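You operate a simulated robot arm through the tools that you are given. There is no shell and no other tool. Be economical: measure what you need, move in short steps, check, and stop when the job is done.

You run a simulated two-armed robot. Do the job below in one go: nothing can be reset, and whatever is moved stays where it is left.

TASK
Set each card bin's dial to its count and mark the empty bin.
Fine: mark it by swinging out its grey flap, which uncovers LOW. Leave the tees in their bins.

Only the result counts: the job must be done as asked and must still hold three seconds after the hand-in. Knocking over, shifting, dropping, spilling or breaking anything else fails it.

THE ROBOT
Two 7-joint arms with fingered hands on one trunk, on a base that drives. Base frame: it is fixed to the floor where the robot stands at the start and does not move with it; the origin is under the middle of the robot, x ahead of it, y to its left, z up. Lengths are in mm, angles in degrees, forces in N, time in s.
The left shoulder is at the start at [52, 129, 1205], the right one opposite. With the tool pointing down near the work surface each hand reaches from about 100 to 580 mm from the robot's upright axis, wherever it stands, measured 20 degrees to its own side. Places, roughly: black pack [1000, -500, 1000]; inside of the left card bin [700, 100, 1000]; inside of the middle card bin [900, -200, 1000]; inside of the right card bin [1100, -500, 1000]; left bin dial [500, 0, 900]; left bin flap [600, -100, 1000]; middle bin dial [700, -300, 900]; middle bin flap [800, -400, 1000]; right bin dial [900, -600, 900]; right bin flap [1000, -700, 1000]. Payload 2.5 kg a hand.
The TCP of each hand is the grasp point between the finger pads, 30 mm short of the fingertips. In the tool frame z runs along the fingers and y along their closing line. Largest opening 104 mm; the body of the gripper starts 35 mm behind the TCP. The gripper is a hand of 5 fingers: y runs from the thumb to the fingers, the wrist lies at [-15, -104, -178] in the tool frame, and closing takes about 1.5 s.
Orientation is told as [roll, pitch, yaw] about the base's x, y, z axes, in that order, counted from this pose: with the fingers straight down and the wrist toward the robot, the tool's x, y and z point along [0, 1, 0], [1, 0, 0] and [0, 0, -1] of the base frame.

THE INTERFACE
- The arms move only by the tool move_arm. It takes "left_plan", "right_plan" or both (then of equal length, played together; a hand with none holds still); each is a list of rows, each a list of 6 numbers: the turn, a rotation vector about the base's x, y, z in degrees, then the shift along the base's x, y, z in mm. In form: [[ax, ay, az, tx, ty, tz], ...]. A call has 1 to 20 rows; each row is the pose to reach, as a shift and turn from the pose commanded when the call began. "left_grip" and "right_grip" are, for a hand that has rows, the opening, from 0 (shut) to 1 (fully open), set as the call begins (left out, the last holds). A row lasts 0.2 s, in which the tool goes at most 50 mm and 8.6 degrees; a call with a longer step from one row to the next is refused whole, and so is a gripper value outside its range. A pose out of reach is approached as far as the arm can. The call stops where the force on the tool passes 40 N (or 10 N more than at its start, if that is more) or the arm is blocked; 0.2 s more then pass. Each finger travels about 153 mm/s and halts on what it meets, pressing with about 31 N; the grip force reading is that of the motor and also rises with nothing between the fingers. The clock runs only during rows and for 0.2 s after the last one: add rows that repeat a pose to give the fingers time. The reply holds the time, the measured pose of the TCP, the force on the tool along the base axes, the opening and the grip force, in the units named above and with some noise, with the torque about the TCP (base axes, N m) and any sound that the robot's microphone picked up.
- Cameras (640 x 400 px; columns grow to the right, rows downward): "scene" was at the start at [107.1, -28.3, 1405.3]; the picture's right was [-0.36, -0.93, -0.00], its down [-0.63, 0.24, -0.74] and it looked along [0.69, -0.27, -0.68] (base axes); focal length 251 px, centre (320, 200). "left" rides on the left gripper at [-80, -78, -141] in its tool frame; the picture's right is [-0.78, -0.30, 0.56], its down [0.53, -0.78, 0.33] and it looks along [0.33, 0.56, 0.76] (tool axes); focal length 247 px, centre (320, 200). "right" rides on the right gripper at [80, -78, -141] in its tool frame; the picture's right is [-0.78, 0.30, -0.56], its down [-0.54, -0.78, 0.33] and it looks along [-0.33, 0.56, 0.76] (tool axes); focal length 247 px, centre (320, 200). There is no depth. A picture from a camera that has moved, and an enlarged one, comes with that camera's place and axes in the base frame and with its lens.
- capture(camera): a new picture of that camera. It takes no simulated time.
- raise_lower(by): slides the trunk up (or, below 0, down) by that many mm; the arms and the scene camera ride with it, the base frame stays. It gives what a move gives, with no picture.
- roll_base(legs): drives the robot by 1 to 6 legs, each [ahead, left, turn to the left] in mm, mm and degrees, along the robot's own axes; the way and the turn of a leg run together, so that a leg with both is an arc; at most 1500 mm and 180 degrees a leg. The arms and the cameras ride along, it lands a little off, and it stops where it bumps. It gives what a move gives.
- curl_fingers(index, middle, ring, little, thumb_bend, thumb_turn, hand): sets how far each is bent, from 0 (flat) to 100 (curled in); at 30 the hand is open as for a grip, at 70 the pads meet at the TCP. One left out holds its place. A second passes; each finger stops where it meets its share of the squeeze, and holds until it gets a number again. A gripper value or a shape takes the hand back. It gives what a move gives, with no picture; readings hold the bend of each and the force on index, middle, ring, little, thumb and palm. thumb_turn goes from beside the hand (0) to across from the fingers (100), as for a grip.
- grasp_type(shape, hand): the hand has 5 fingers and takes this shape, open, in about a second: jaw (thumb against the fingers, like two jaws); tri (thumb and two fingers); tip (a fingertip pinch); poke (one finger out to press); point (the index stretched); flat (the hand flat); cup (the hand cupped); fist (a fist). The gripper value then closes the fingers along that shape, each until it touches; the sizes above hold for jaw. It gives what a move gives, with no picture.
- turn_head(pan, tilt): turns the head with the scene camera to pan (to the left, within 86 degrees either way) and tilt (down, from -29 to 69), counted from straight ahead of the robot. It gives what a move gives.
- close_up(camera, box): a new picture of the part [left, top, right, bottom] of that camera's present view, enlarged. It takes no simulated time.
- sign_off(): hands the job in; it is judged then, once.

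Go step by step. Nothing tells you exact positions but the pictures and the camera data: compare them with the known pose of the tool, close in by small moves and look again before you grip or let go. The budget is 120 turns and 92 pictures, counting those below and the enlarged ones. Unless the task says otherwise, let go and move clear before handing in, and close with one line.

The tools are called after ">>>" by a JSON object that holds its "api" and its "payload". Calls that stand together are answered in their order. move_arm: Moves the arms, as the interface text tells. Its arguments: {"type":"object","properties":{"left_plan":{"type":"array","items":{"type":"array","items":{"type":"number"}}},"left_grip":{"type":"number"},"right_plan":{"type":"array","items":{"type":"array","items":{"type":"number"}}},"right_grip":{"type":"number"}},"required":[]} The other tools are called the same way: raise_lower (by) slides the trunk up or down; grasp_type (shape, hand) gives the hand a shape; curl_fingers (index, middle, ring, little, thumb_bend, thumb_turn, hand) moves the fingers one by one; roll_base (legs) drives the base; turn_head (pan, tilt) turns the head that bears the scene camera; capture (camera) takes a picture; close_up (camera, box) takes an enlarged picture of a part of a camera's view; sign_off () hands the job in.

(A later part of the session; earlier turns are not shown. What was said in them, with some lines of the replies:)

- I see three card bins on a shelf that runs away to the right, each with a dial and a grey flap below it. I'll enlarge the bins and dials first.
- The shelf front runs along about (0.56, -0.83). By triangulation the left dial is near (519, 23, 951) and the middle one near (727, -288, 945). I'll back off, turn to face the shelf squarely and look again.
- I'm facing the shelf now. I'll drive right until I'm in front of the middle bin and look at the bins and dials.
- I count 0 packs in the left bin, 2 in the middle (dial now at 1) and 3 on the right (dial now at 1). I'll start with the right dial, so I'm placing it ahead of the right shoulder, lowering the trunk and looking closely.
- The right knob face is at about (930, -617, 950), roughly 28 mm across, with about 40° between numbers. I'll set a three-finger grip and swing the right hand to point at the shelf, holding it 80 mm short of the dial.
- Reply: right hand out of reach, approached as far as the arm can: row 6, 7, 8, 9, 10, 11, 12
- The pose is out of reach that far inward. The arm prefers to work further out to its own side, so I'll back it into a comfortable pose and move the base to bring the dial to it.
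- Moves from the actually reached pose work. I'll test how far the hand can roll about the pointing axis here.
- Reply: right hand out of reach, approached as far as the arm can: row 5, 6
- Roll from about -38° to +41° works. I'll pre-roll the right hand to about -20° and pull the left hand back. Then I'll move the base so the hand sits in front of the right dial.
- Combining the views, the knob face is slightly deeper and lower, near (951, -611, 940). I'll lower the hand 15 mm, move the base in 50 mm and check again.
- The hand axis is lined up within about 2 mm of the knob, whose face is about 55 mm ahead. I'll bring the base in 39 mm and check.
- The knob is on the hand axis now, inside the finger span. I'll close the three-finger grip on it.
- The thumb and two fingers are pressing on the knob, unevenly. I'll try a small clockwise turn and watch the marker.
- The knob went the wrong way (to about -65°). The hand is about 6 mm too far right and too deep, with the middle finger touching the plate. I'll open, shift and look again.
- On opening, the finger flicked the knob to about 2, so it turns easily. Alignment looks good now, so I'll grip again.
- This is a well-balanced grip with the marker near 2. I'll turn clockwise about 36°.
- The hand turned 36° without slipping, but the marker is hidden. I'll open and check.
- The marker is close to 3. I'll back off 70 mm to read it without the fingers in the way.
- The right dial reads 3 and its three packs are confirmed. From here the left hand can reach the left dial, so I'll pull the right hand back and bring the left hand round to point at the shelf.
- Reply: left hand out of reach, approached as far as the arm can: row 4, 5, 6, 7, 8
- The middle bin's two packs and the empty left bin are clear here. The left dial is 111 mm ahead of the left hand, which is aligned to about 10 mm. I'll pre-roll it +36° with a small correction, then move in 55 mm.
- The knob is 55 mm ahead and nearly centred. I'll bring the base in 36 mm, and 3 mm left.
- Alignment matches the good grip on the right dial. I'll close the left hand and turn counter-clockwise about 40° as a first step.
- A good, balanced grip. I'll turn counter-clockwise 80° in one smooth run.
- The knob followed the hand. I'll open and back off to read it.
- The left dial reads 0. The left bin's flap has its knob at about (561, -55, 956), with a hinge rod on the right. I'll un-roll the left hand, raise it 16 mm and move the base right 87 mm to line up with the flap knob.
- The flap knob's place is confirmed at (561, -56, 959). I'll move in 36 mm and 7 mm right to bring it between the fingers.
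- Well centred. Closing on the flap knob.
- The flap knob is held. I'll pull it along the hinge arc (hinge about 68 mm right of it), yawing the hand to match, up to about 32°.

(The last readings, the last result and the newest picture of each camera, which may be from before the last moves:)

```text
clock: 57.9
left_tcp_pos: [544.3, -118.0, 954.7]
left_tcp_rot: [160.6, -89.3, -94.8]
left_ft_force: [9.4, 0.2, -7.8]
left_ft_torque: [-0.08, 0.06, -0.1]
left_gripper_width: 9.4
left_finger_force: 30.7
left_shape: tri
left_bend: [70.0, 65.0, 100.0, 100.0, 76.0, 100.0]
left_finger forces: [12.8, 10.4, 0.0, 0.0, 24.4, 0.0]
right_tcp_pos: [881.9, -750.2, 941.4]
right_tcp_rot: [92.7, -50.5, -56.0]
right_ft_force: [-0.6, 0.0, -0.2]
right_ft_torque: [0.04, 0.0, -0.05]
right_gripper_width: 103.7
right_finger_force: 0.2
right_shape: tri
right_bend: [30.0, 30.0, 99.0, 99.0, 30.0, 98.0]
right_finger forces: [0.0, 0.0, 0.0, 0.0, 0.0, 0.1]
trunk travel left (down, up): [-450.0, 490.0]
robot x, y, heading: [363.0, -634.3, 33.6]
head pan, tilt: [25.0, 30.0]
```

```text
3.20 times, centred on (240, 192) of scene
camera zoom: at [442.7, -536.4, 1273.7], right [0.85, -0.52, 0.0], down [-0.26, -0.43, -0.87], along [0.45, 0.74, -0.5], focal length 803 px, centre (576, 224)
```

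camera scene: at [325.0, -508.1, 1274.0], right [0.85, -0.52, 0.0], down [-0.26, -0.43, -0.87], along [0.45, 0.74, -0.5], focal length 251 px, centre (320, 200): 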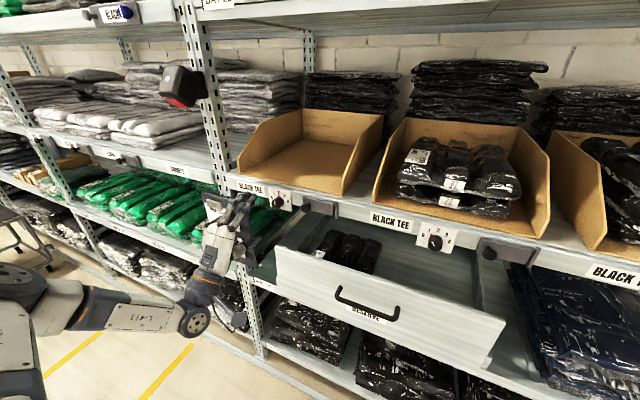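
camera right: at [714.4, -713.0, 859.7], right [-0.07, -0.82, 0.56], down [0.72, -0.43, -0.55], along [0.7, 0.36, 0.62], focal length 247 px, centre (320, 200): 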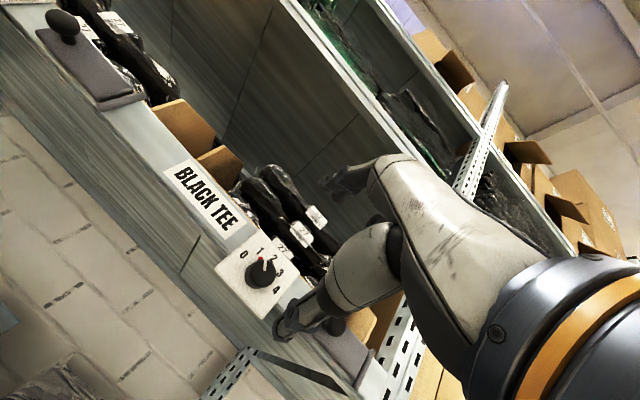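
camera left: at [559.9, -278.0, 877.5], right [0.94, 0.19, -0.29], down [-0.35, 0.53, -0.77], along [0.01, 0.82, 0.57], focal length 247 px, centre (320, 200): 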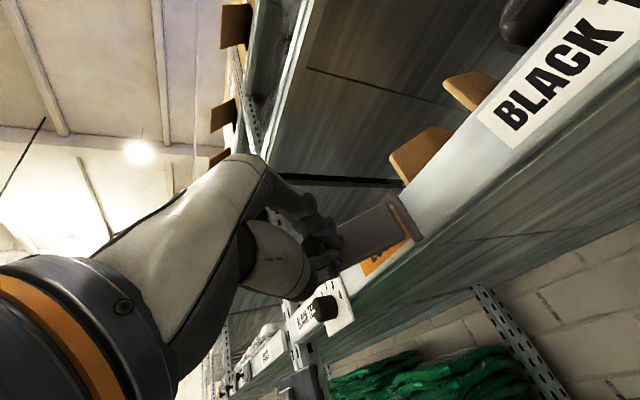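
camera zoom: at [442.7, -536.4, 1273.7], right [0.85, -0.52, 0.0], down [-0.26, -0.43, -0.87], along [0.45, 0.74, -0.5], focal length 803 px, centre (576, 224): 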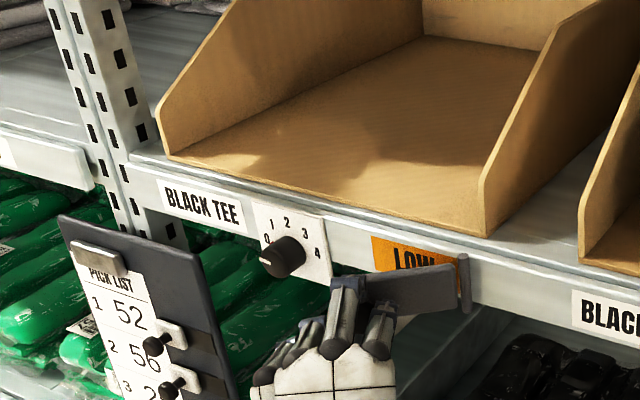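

The flap opens and uncovers an orange LOW. I'll carry on along the arc to about 56°.

>>> {"api": "move_arm", "payload": {"left_plan": [[0, 0, 4, 1.5, -5.7, 0], [0, 0, 8, 3.2, -11.3, 0], [0, 0, 12, 5.5, -16.8, 0], [0, 0, 16, 8, -22.1, 0], [0, 0, 20, 11, -27.2, 0], [0, 0, 24, 14.3, -32.1, 0]]}}

>>> {"api": "close_up", "payload": {"camera": "scene", "box": [140, 130, 340, 255]}}

```text
clock: 59.2
left_tcp_pos: [559.7, -149.7, 954.9]
left_tcp_rot: [158.9, -89.3, -69.3]
left_ft_force: [12.8, 7.9, -5.4]
left_ft_torque: [-0.03, 0.03, -0.15]
left_gripper_width: 9.0
left_finger_force: 31.3
left_shape: tri
left_bend: [70.0, 65.0, 100.0, 100.0, 76.0, 100.0]
left_finger forces: [16.0, 11.3, 0.0, 0.0, 23.5, 0.0]
right_tcp_pos: [881.1, -750.4, 941.7]
right_tcp_rot: [92.6, -50.4, -56.0]
right_ft_force: [-0.1, 0.6, 0.2]
right_ft_torque: [-0.01, 0.01, 0.02]
right_gripper_width: 103.7
right_finger_force: 0.1
right_shape: tri
right_bend: [30.0, 30.0, 99.0, 99.0, 30.0, 98.0]
right_finger forces: [0.1, 0.0, 0.0, 0.0, 0.1, 0.0]
trunk travel left (down, up): [-450.0, 490.0]
robot x, y, heading: [360.7, -636.0, 33.4]
head pan, tilt: [25.0, 30.0]
```

```text
3.20 times, centred on (240, 192) of scene
camera zoom: at [442.8, -535.9, 1273.7], right [0.85, -0.52, 0.0], down [-0.26, -0.43, -0.87], along [0.45, 0.74, -0.5], focal length 803 px, centre (576, 224)
```

zoom: 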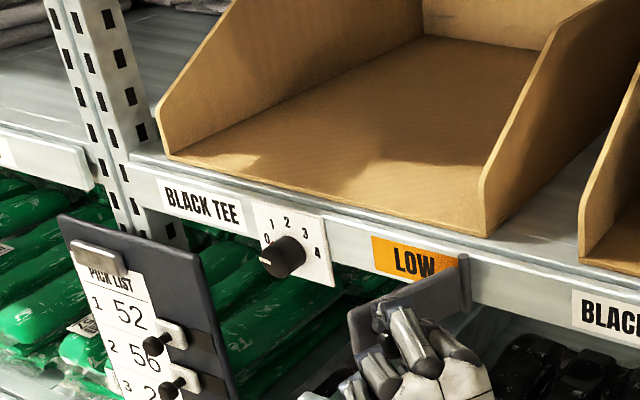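

Going well. I'll continue to about 84°, with the force stop as guard.

>>> {"api": "move_arm", "payload": {"left_plan": [[0, 0, 4, 3.7, -4.6, 0], [0, 0, 8, 7.6, -8.9, 0], [0, 0, 12, 11.8, -13.1, 0], [0, 0, 16, 16.3, -16.9, 0], [0, 0, 20, 21, -20.3, 0], [0, 0, 24, 26, -23.4, 0], [0, 0, 28, 31.2, -26.1, 0]]}}

>>> {"api": "capture", "payload": {"camera": "scene"}}

```text
clock: 60.9
left_tcp_pos: [586.9, -172.8, 954.0]
left_tcp_rot: [135.9, -89.7, -17.9]
left_ft_force: [-6.4, 33.6, -2.4]
left_ft_torque: [-0.04, 0.03, -0.2]
left_gripper_width: 7.5
left_finger_force: 30.7
left_shape: tri
left_bend: [70.0, 64.0, 100.0, 100.0, 76.0, 100.0]
left_finger forces: [14.0, 16.5, 0.0, 0.0, 26.7, 0.1]
right_tcp_pos: [879.4, -747.5, 941.5]
right_tcp_rot: [92.6, -50.6, -56.0]
right_ft_force: [-0.7, 0.1, 0.8]
right_ft_torque: [-0.01, -0.02, 0.01]
right_gripper_width: 103.8
right_finger_force: 0.0
right_shape: tri
right_bend: [30.0, 30.0, 99.0, 99.0, 30.0, 98.0]
right_finger forces: [0.1, 0.0, 0.0, 0.0, 0.0, 0.0]
trunk travel left (down, up): [-450.0, 490.0]
robot x, y, heading: [364.0, -630.5, 33.4]
head pan, tilt: [25.0, 30.0]
```

```text
33 pictures are left
camera scene: at [440.3, -533.0, 1273.6], right [0.85, -0.52, 0.0], down [-0.26, -0.43, -0.86], along [0.45, 0.74, -0.5], focal length 251 px, centre (320, 200)
```

scene: 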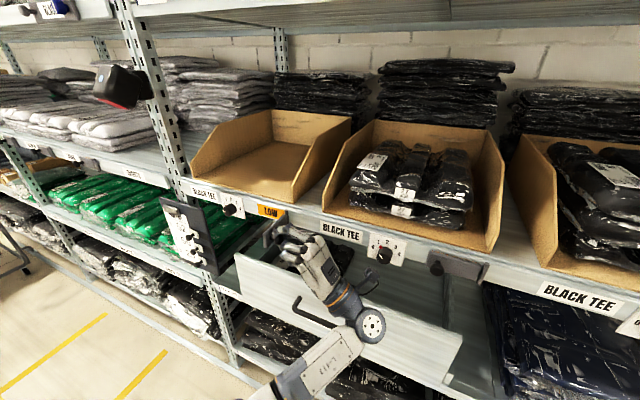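

The flap is at roughly 80–85° and force is building, so I'll open the hand and withdraw straight back along the fingers.

>>> {"api": "move_arm", "payload": {"left_plan": [[0, 0, 0, 0, 0, 0], [0, 0, 0, 0, 0, 0], [0, 0, 0, 0, 0, 0], [0, 0, 0, 0, 0, 0], [0, 0, 0, 5, -10, 0], [0, 0, 0, 9, -18, 0], [0, 0, 0, 14, -27, 0], [0, 0, 0, 18, -35, 0]], "left_grip": 1}}

>>> {"api": "close_up", "payload": {"camera": "scene", "box": [200, 170, 360, 270]}}

```text
clock: 62.6
left_tcp_pos: [608.9, -210.9, 959.1]
left_tcp_rot: [169.9, -89.2, -52.3]
left_ft_force: [-0.2, 0.3, -0.3]
left_ft_torque: [0.0, -0.01, -0.04]
left_gripper_width: 103.6
left_finger_force: 0.1
left_shape: tri
left_bend: [30.0, 30.0, 99.0, 99.0, 30.0, 98.0]
left_finger forces: [0.0, 0.0, 0.0, 0.0, 0.0, 0.0]
right_tcp_pos: [879.9, -750.1, 941.2]
right_tcp_rot: [92.8, -50.4, -56.1]
right_ft_force: [0.4, -0.4, 1.0]
right_ft_torque: [-0.02, 0.02, 0.01]
right_gripper_width: 103.5
right_finger_force: 0.1
right_shape: tri
right_bend: [30.0, 30.0, 99.0, 99.0, 30.0, 98.0]
right_finger forces: [0.1, 0.1, 0.0, 0.1, 0.0, 0.0]
trunk travel left (down, up): [-450.0, 490.0]
robot x, y, heading: [361.9, -636.2, 34.0]
head pan, tilt: [25.0, 30.0]
```

```text
4.00 times, centred on (280, 220) of scene
camera zoom: at [441.4, -537.2, 1274.0], right [0.85, -0.52, 0.0], down [-0.26, -0.43, -0.87], along [0.45, 0.74, -0.5], focal length 1003 px, centre (480, 120)
```

zoom: 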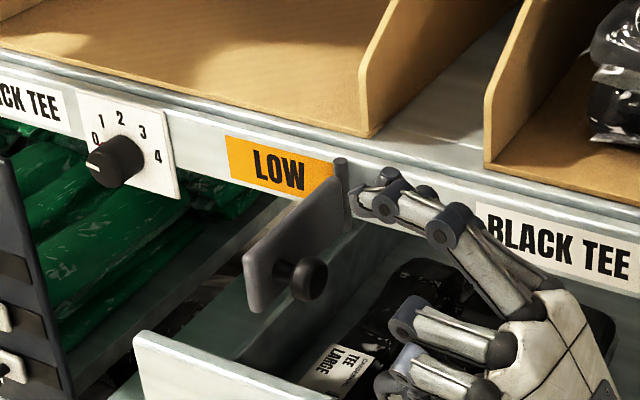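

The flap stays open and LOW shows fully. I'll move the left hand right to clear the flap knob, then straight out from the shelf.

>>> {"api": "move_arm", "payload": {"left_plan": [[0, 0, 0, 8, -12, 0], [0, 0, 0, 16, -24, 0], [0, 0, 0, 25, -37, 0], [0, 0, 0, 33, -50, 0], [0, 0, 0, 20, -58, 5], [0, 0, 0, 0, -72, 10], [0, 0, 0, -20, -85, 15], [0, 0, 0, -40, -99, 20], [0, 0, 0, -60, -112, 25], [0, 0, 0, -80, -125, 30]]}}

>>> {"api": "capture", "payload": {"camera": "scene"}}

```text
clock: 64.8
left_tcp_pos: [527.8, -338.4, 986.5]
left_tcp_rot: [173.2, -89.2, -55.7]
left_ft_force: [0.7, 0.1, -0.2]
left_ft_torque: [-0.02, 0.03, 0.03]
left_gripper_width: 103.7
left_finger_force: 0.0
left_shape: tri
left_bend: [30.0, 30.0, 99.0, 99.0, 30.0, 98.0]
left_finger forces: [0.0, 0.0, 0.1, 0.0, 0.0, 0.0]
right_tcp_pos: [879.2, -751.0, 941.3]
right_tcp_rot: [92.8, -50.4, -56.1]
right_ft_force: [-0.1, 0.1, 0.9]
right_ft_torque: [0.01, 0.03, -0.02]
right_gripper_width: 103.8
right_finger_force: 0.0
right_shape: tri
right_bend: [30.0, 30.0, 99.0, 99.0, 30.0, 98.0]
right_finger forces: [0.0, 0.0, 0.1, 0.0, 0.0, 0.0]
trunk travel left (down, up): [-450.0, 490.0]
robot x, y, heading: [361.7, -632.4, 33.6]
head pan, tilt: [25.0, 30.0]
```

```text
31 pictures are left
camera scene: at [441.3, -537.2, 1274.0], right [0.85, -0.52, 0.0], down [-0.26, -0.43, -0.87], along [0.45, 0.74, -0.5], focal length 251 px, centre (320, 200)
```

scene: 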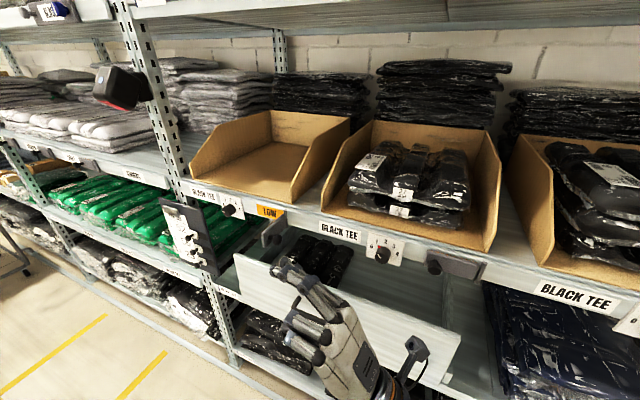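

Now the middle dial. I'll back off, drive right about 297 mm so the left hand can work it the same way, and point the hand at the shelf again.

>>> {"api": "roll_base", "payload": {"legs": [[-80, 0, 0], [0, -297, 0]]}}

>>> {"api": "move_arm", "payload": {"left_plan": [[0, 0, -8.4, 0, 25, -4], [0, 0, -16.8, 0, 50, -8], [0, 0, -25.2, 1, 78, -12], [0, 0, -33.6, 2, 106, -16], [0, 0, -42, 3, 134, -20], [0, 0, -50.4, 4, 162, -25], [0, 0, -58.8, 6, 192, -30], [0, 0, -67.2, 8, 222, -35], [0, 0, -75.6, 10, 250, -39], [0, 0, -84, 11, 277, -43], [0, 0, -84, 11, 277, -43]]}}

>>> {"api": "capture", "payload": {"camera": "scene"}}

>>> {"api": "capture", "payload": {"camera": "left"}}

```text
clock: 67.5
left_tcp_pos: [624.5, -626.8, 985.8]
left_tcp_rot: [171.7, -89.2, -54.5]
left_ft_force: [0.2, 0.3, -0.5]
left_ft_torque: [-0.01, 0.01, -0.04]
left_gripper_width: 103.8
left_finger_force: 0.0
left_shape: tri
left_bend: [30.0, 30.0, 99.0, 99.0, 30.0, 98.0]
left_finger forces: [0.1, 0.0, 0.0, 0.0, 0.0, 0.0]
right_tcp_pos: [975.2, -1042.0, 941.1]
right_tcp_rot: [92.9, -50.4, -56.4]
right_ft_force: [0.1, -0.1, 0.4]
right_ft_torque: [-0.01, -0.01, 0.0]
right_gripper_width: 103.7
right_finger_force: 0.0
right_shape: tri
right_bend: [30.0, 30.0, 99.0, 99.0, 30.0, 98.0]
right_finger forces: [0.0, 0.0, 0.1, 0.1, 0.0, 0.1]
trunk travel left (down, up): [-450.0, 490.0]
robot x, y, heading: [456.2, -924.5, 33.1]
head pan, tilt: [25.0, 30.0]
```

```text
clock: 69.9
left_tcp_pos: [636.3, -350.7, 945.3]
left_tcp_rot: [166.6, -89.2, -133.3]
left_ft_force: [0.1, 0.3, 0.0]
left_ft_torque: [0.0, 0.02, -0.01]
left_gripper_width: 103.7
left_finger_force: 0.0
left_shape: tri
left_bend: [30.0, 30.0, 99.0, 99.0, 30.0, 98.0]
left_finger forces: [0.0, 0.0, 0.1, 0.1, 0.0, 0.1]
right_tcp_pos: [973.7, -1041.8, 941.7]
right_tcp_rot: [92.7, -50.4, -56.4]
right_ft_force: [0.6, -0.3, -0.3]
right_ft_torque: [0.01, -0.01, -0.03]
right_gripper_width: 103.6
right_finger_force: 0.1
right_shape: tri
right_bend: [30.0, 30.0, 99.0, 99.0, 30.0, 98.0]
right_finger forces: [0.0, 0.0, 0.0, 0.1, 0.0, 0.0]
trunk travel left (down, up): [-450.0, 490.0]
robot x, y, heading: [455.0, -921.3, 33.1]
head pan, tilt: [25.0, 30.0]
```

```text
30 pictures are left
camera scene: at [536.4, -826.9, 1274.0], right [0.85, -0.53, 0.0], down [-0.26, -0.43, -0.87], along [0.46, 0.74, -0.5], focal length 251 px, centre (320, 200)
```

scene: 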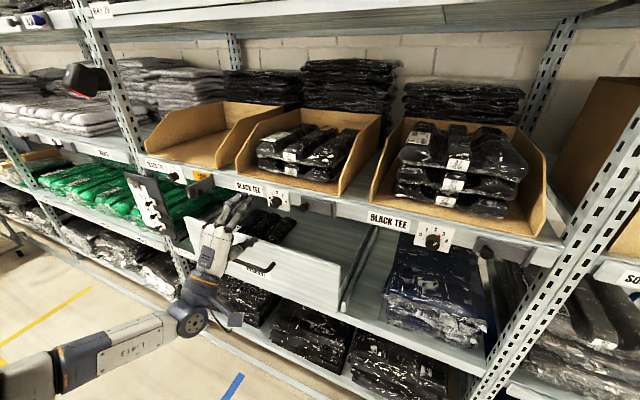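

```text
29 pictures are left
camera left: at [562.5, -493.3, 866.5], right [0.89, -0.34, -0.29], down [-0.01, 0.64, -0.77], along [0.45, 0.69, 0.57], focal length 247 px, centre (320, 200)
```

left: 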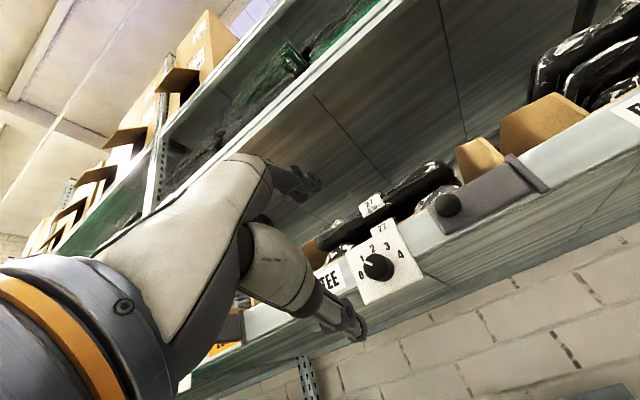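

The middle dial is 110 mm ahead. I'll pre-roll to about -20° with a small correction and move in 55 mm.

>>> {"api": "move_arm", "payload": {"left_plan": [[-5.6, -3.7, 0, 2, -3, -2], [-11.1, -7.4, 0, 4, -5, -4], [-16.7, -11.1, 0, 5, -7.5, -5], [-16.7, -11.1, 0, 5, -7.5, -5]]}}

>>> {"api": "roll_base", "payload": {"legs": [[55, 0, 0.3]]}}

>>> {"api": "close_up", "payload": {"camera": "left", "box": [220, 150, 460, 300]}}

```text
clock: 70.9
left_tcp_pos: [641.7, -358.7, 939.3]
left_tcp_rot: [-92.6, -70.0, 126.0]
left_ft_force: [-1.1, 1.1, -0.4]
left_ft_torque: [0.0, -0.01, 0.01]
left_gripper_width: 103.9
left_finger_force: 0.0
left_shape: tri
left_bend: [30.0, 30.0, 99.0, 99.0, 30.0, 98.0]
left_finger forces: [0.1, 0.1, 0.0, 0.0, 0.1, 0.1]
right_tcp_pos: [975.2, -1042.8, 941.5]
right_tcp_rot: [92.8, -50.4, -56.5]
right_ft_force: [0.0, -0.4, -0.1]
right_ft_torque: [-0.03, 0.01, 0.01]
right_gripper_width: 103.5
right_finger_force: 0.0
right_shape: tri
right_bend: [30.0, 30.0, 99.0, 99.0, 30.0, 98.0]
right_finger forces: [0.0, 0.1, 0.0, 0.0, 0.1, 0.0]
trunk travel left (down, up): [-450.0, 490.0]
robot x, y, heading: [456.4, -927.6, 33.2]
head pan, tilt: [25.0, 30.0]
```

```text
clock: 71.9
left_tcp_pos: [685.2, -326.8, 939.2]
left_tcp_rot: [-92.5, -69.9, 126.4]
left_ft_force: [0.7, -0.1, -0.4]
left_ft_torque: [0.0, -0.01, 0.02]
left_gripper_width: 103.7
left_finger_force: 0.0
left_shape: tri
left_bend: [30.0, 30.0, 99.0, 99.0, 30.0, 98.0]
left_finger forces: [0.1, 0.0, 0.0, 0.0, 0.0, 0.1]
right_tcp_pos: [1021.0, -1008.6, 941.8]
right_tcp_rot: [92.7, -50.4, -56.2]
right_ft_force: [-0.5, -0.6, -0.2]
right_ft_torque: [-0.01, 0.03, 0.02]
right_gripper_width: 103.6
right_finger_force: 0.0
right_shape: tri
right_bend: [30.0, 30.0, 99.0, 99.0, 30.0, 98.0]
right_finger forces: [0.0, 0.0, 0.0, 0.0, 0.0, 0.1]
trunk travel left (down, up): [-450.0, 490.0]
robot x, y, heading: [502.1, -896.9, 33.7]
head pan, tilt: [25.0, 30.0]
```

```text
2.67 times, centred on (340, 225) of left
camera zoom: at [624.3, -489.3, 892.3], right [0.93, -0.38, -0.01], down [0.15, 0.39, -0.91], along [0.35, 0.84, 0.42], focal length 659 px, centre (267, 133)
```

zoom: 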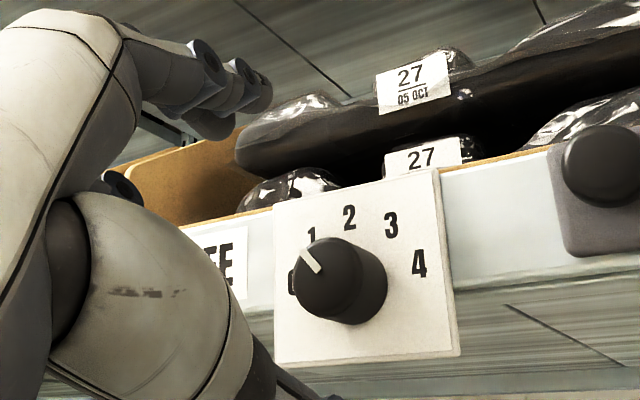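

Two packs in the middle bin are confirmed and the knob is centred. I'll move in 37 mm and check.

>>> {"api": "roll_base", "payload": {"legs": [[37, 0.5, 0]]}}

>>> {"api": "close_up", "payload": {"camera": "left", "box": [220, 150, 460, 300]}}

```text
clock: 72.8
left_tcp_pos: [715.7, -305.5, 937.8]
left_tcp_rot: [-92.5, -69.9, 126.2]
left_ft_force: [1.1, 0.4, -0.1]
left_ft_torque: [0.01, 0.0, -0.04]
left_gripper_width: 103.6
left_finger_force: 0.0
left_shape: tri
left_bend: [30.0, 30.0, 99.0, 99.0, 30.0, 98.0]
left_finger forces: [0.0, 0.0, 0.0, 0.0, 0.1, 0.0]
right_tcp_pos: [1052.3, -987.4, 941.4]
right_tcp_rot: [92.8, -50.3, -56.0]
right_ft_force: [-0.1, 0.0, 0.3]
right_ft_torque: [0.0, 0.0, 0.0]
right_gripper_width: 103.9
right_finger_force: 0.0
right_shape: tri
right_bend: [30.0, 30.0, 99.0, 99.0, 30.0, 98.0]
right_finger forces: [0.0, 0.0, 0.0, 0.1, 0.0, 0.0]
trunk travel left (down, up): [-450.0, 490.0]
robot x, y, heading: [532.3, -871.5, 33.5]
head pan, tilt: [25.0, 30.0]
```

```text
2.67 times, centred on (340, 225) of left
camera zoom: at [655.6, -468.1, 892.4], right [0.93, -0.38, -0.01], down [0.15, 0.39, -0.91], along [0.35, 0.84, 0.42], focal length 659 px, centre (267, 133)
```

zoom: 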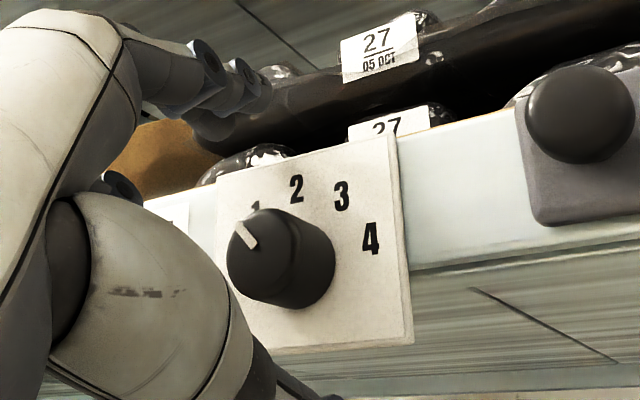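

Centred apart from 3 mm in height. I'll correct it and grip.

>>> {"api": "move_arm", "payload": {"left_plan": [[0, 0, 0, -0.6, 0.8, 2.5], [0, 0, 0, -0.6, 0.8, 2.5], [0, 0, 0, -0.6, 0.8, 2.5], [0, 0, 0, -0.6, 0.8, 2.5], [0, 0, 0, -0.6, 0.8, 2.5], [0, 0, 0, -0.6, 0.8, 2.5], [0, 0, 0, -0.6, 0.8, 2.5], [0, 0, 0, -0.6, 0.8, 2.5]], "left_grip": 0}}

>>> {"api": "close_up", "payload": {"camera": "left", "box": [220, 150, 460, 300]}}

```text
clock: 74.5
left_tcp_pos: [715.3, -304.6, 941.9]
left_tcp_rot: [-92.3, -70.1, 126.1]
left_ft_force: [3.9, -1.5, -3.1]
left_ft_torque: [-0.03, 0.03, -0.1]
left_gripper_width: 17.8
left_finger_force: 30.8
left_shape: tri
left_bend: [73.0, 60.0, 100.0, 100.0, 74.0, 100.0]
left_finger forces: [11.8, 13.9, 0.0, 0.0, 29.0, 0.0]
right_tcp_pos: [1052.5, -988.4, 941.8]
right_tcp_rot: [92.7, -50.6, -56.1]
right_ft_force: [-1.6, -0.5, -0.5]
right_ft_torque: [0.01, -0.02, 0.01]
right_gripper_width: 103.4
right_finger_force: 0.0
right_shape: tri
right_bend: [30.0, 30.0, 99.0, 99.0, 30.0, 98.0]
right_finger forces: [0.0, 0.0, 0.0, 0.0, 0.0, 0.0]
trunk travel left (down, up): [-450.0, 490.0]
robot x, y, heading: [535.6, -874.9, 33.4]
head pan, tilt: [25.0, 30.0]
```

```text
2.67 times, centred on (340, 225) of left
camera zoom: at [655.0, -467.4, 894.9], right [0.93, -0.38, -0.01], down [0.15, 0.39, -0.91], along [0.35, 0.84, 0.42], focal length 659 px, centre (267, 133)
```

zoom: 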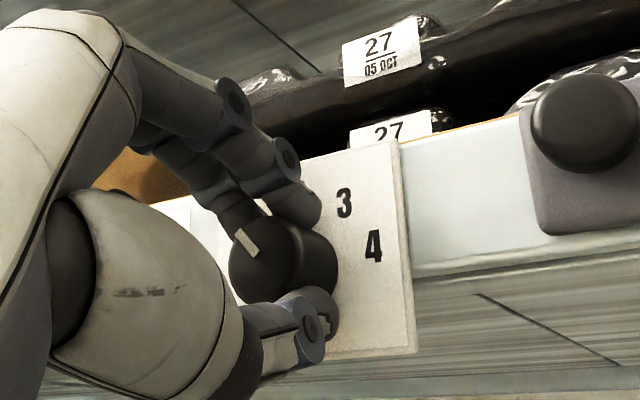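

Good grip. I'll turn clockwise 40°, let go and back off to check.

>>> {"api": "move_arm", "payload": {"left_plan": [[6.65, 4.45, 0, 0, 0, 0], [13.3, 8.9, 0, 0, 0, 0], [19.95, 13.35, 0, 0, 0, 0], [26.6, 17.8, 0, 0, 0, 0], [33.25, 22.25, 0, 0, 0, 0], [33.25, 22.25, 0, 0, 0, 0]]}}

>>> {"api": "move_arm", "payload": {"left_plan": [[0, 0, 0, 0, 0, 0], [0, 0, 0, 0, 0, 0], [0, 0, 0, 0, 0, 0], [0, 0, 0, 0, 0, 0]], "left_grip": 1}}

>>> {"api": "roll_base", "payload": {"legs": [[-100, 0, 0]]}}

>>> {"api": "capture", "payload": {"camera": "scene"}}

>>> {"api": "close_up", "payload": {"camera": "scene", "box": [240, 170, 320, 220]}}

```text
clock: 76.0
left_tcp_pos: [714.8, -305.7, 940.1]
left_tcp_rot: [91.9, -69.8, -58.5]
left_ft_force: [2.3, -1.8, -6.3]
left_ft_torque: [-0.16, 0.13, -0.06]
left_gripper_width: 17.5
left_finger_force: 31.1
left_shape: tri
left_bend: [73.0, 62.0, 100.0, 100.0, 74.0, 100.0]
left_finger forces: [13.4, 12.5, 0.0, 0.0, 30.2, 0.0]
right_tcp_pos: [1052.5, -988.7, 942.3]
right_tcp_rot: [92.7, -50.4, -56.1]
right_ft_force: [0.2, -0.5, 0.3]
right_ft_torque: [0.01, -0.02, 0.01]
right_gripper_width: 103.3
right_finger_force: 0.0
right_shape: tri
right_bend: [30.0, 30.0, 99.0, 99.0, 30.0, 98.0]
right_finger forces: [0.0, 0.0, 0.0, 0.0, 0.0, 0.0]
trunk travel left (down, up): [-450.0, 490.0]
robot x, y, heading: [528.7, -873.9, 33.2]
head pan, tilt: [25.0, 30.0]
```

```text
clock: 77.0
left_tcp_pos: [713.4, -304.3, 940.7]
left_tcp_rot: [92.2, -69.9, -58.8]
left_ft_force: [0.6, 0.4, -0.5]
left_ft_torque: [-0.02, -0.02, 0.02]
left_gripper_width: 103.5
left_finger_force: 0.0
left_shape: tri
left_bend: [30.0, 30.0, 99.0, 99.0, 30.0, 98.0]
left_finger forces: [0.0, 0.0, 0.1, 0.0, 0.0, 0.0]
right_tcp_pos: [1052.7, -987.4, 943.0]
right_tcp_rot: [92.8, -50.3, -56.2]
right_ft_force: [0.1, 0.3, 0.5]
right_ft_torque: [-0.02, 0.01, -0.01]
right_gripper_width: 103.8
right_finger_force: 0.1
right_shape: tri
right_bend: [30.0, 30.0, 99.0, 99.0, 30.0, 98.0]
right_finger forces: [0.0, 0.0, 0.0, 0.0, 0.1, 0.1]
trunk travel left (down, up): [-450.0, 490.0]
robot x, y, heading: [534.3, -871.7, 33.6]
head pan, tilt: [25.0, 30.0]
```

```text
clock: 78.1
left_tcp_pos: [631.1, -358.6, 942.2]
left_tcp_rot: [92.1, -69.9, -58.6]
left_ft_force: [-0.5, -0.4, 0.0]
left_ft_torque: [0.01, -0.02, 0.01]
left_gripper_width: 103.6
left_finger_force: 0.0
left_shape: tri
left_bend: [30.0, 30.0, 99.0, 99.0, 30.0, 98.0]
left_finger forces: [0.1, 0.0, 0.1, 0.0, 0.0, 0.1]
right_tcp_pos: [969.5, -1042.5, 941.4]
right_tcp_rot: [92.9, -50.3, -55.9]
right_ft_force: [0.3, 0.1, 0.1]
right_ft_torque: [-0.01, -0.01, -0.01]
right_gripper_width: 103.6
right_finger_force: 0.2
right_shape: tri
right_bend: [30.0, 30.0, 99.0, 99.0, 30.0, 98.0]
right_finger forces: [0.0, 0.0, 0.0, 0.0, 0.0, 0.0]
trunk travel left (down, up): [-450.0, 490.0]
robot x, y, heading: [447.9, -931.2, 33.7]
head pan, tilt: [25.0, 30.0]
```

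```text
25 pictures are left
camera scene: at [530.3, -829.7, 1274.0], right [0.85, -0.52, 0.0], down [-0.26, -0.43, -0.87], along [0.45, 0.74, -0.5], focal length 251 px, centre (320, 200)
```

scene: 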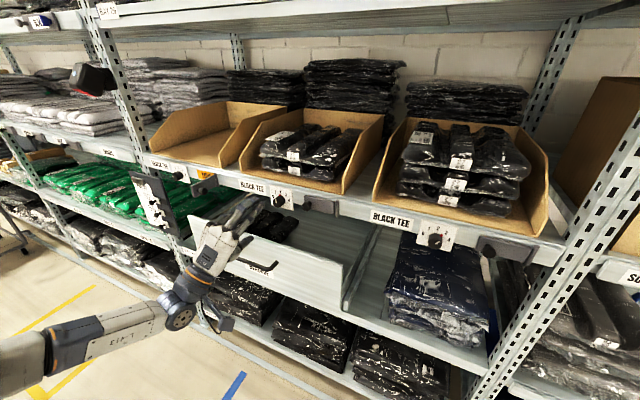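

```text
8.00 times, centred on (280, 195) of scene
camera zoom: at [530.3, -829.7, 1274.0], right [0.85, -0.52, 0.0], down [-0.26, -0.43, -0.87], along [0.45, 0.74, -0.5], focal length 2007 px, centre (640, 240)
```

zoom: 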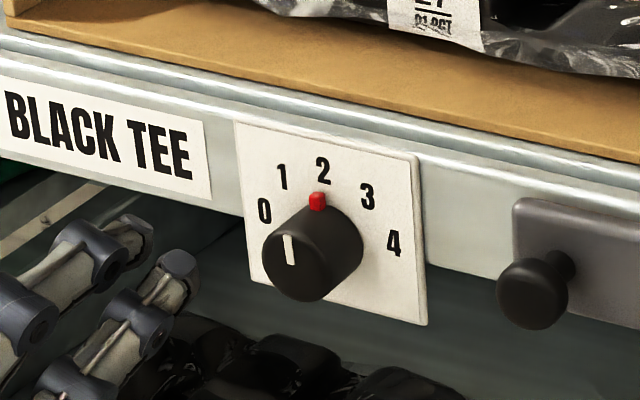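

The middle dial reads 2. I'll recheck the right dial from here, plus the left dial and flap.

>>> {"api": "close_up", "payload": {"camera": "scene", "box": [400, 212, 480, 262]}}

>>> {"api": "close_up", "payload": {"camera": "scene", "box": [140, 150, 240, 212]}}

```text
8.00 times, centred on (440, 237) of scene
camera zoom: at [530.3, -829.7, 1274.0], right [0.85, -0.52, 0.0], down [-0.26, -0.43, -0.87], along [0.45, 0.74, -0.5], focal length 2007 px, centre (-640, -96)
```

zoom: 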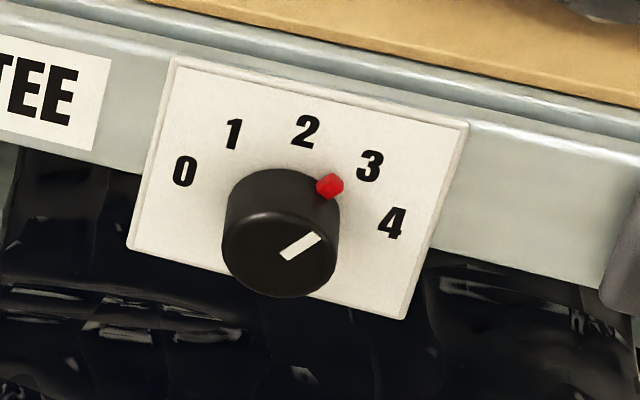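

```text
6.40 times, centred on (190, 181) of scene
camera zoom: at [530.3, -829.7, 1274.0], right [0.85, -0.52, 0.0], down [-0.26, -0.43, -0.87], along [0.45, 0.74, -0.5], focal length 1605 px, centre (1152, 322)
```

zoom: 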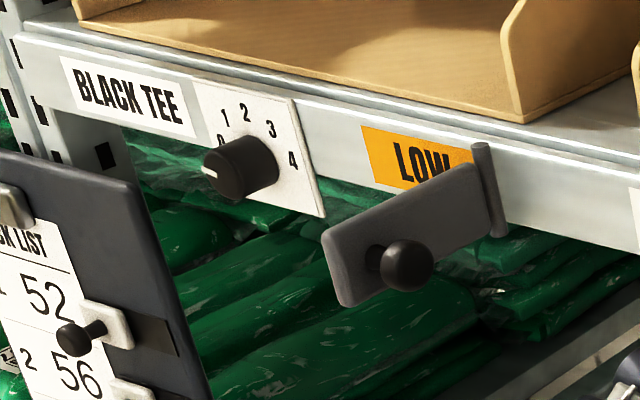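

The right dial reads 3, the middle 2 and the left 0. The left flap stands about 90° out with LOW uncovered, and both hands are clear and open, so I'm handing in.

>>> {"api": "sign_off", "payload": {}}

```text
The job is handed in.
```

The job is handed in: the left, middle and right dials read 0, 2 and 3, and the empty left bin's flap is swung out about 90° to show LOW. The tees were left in their bins.
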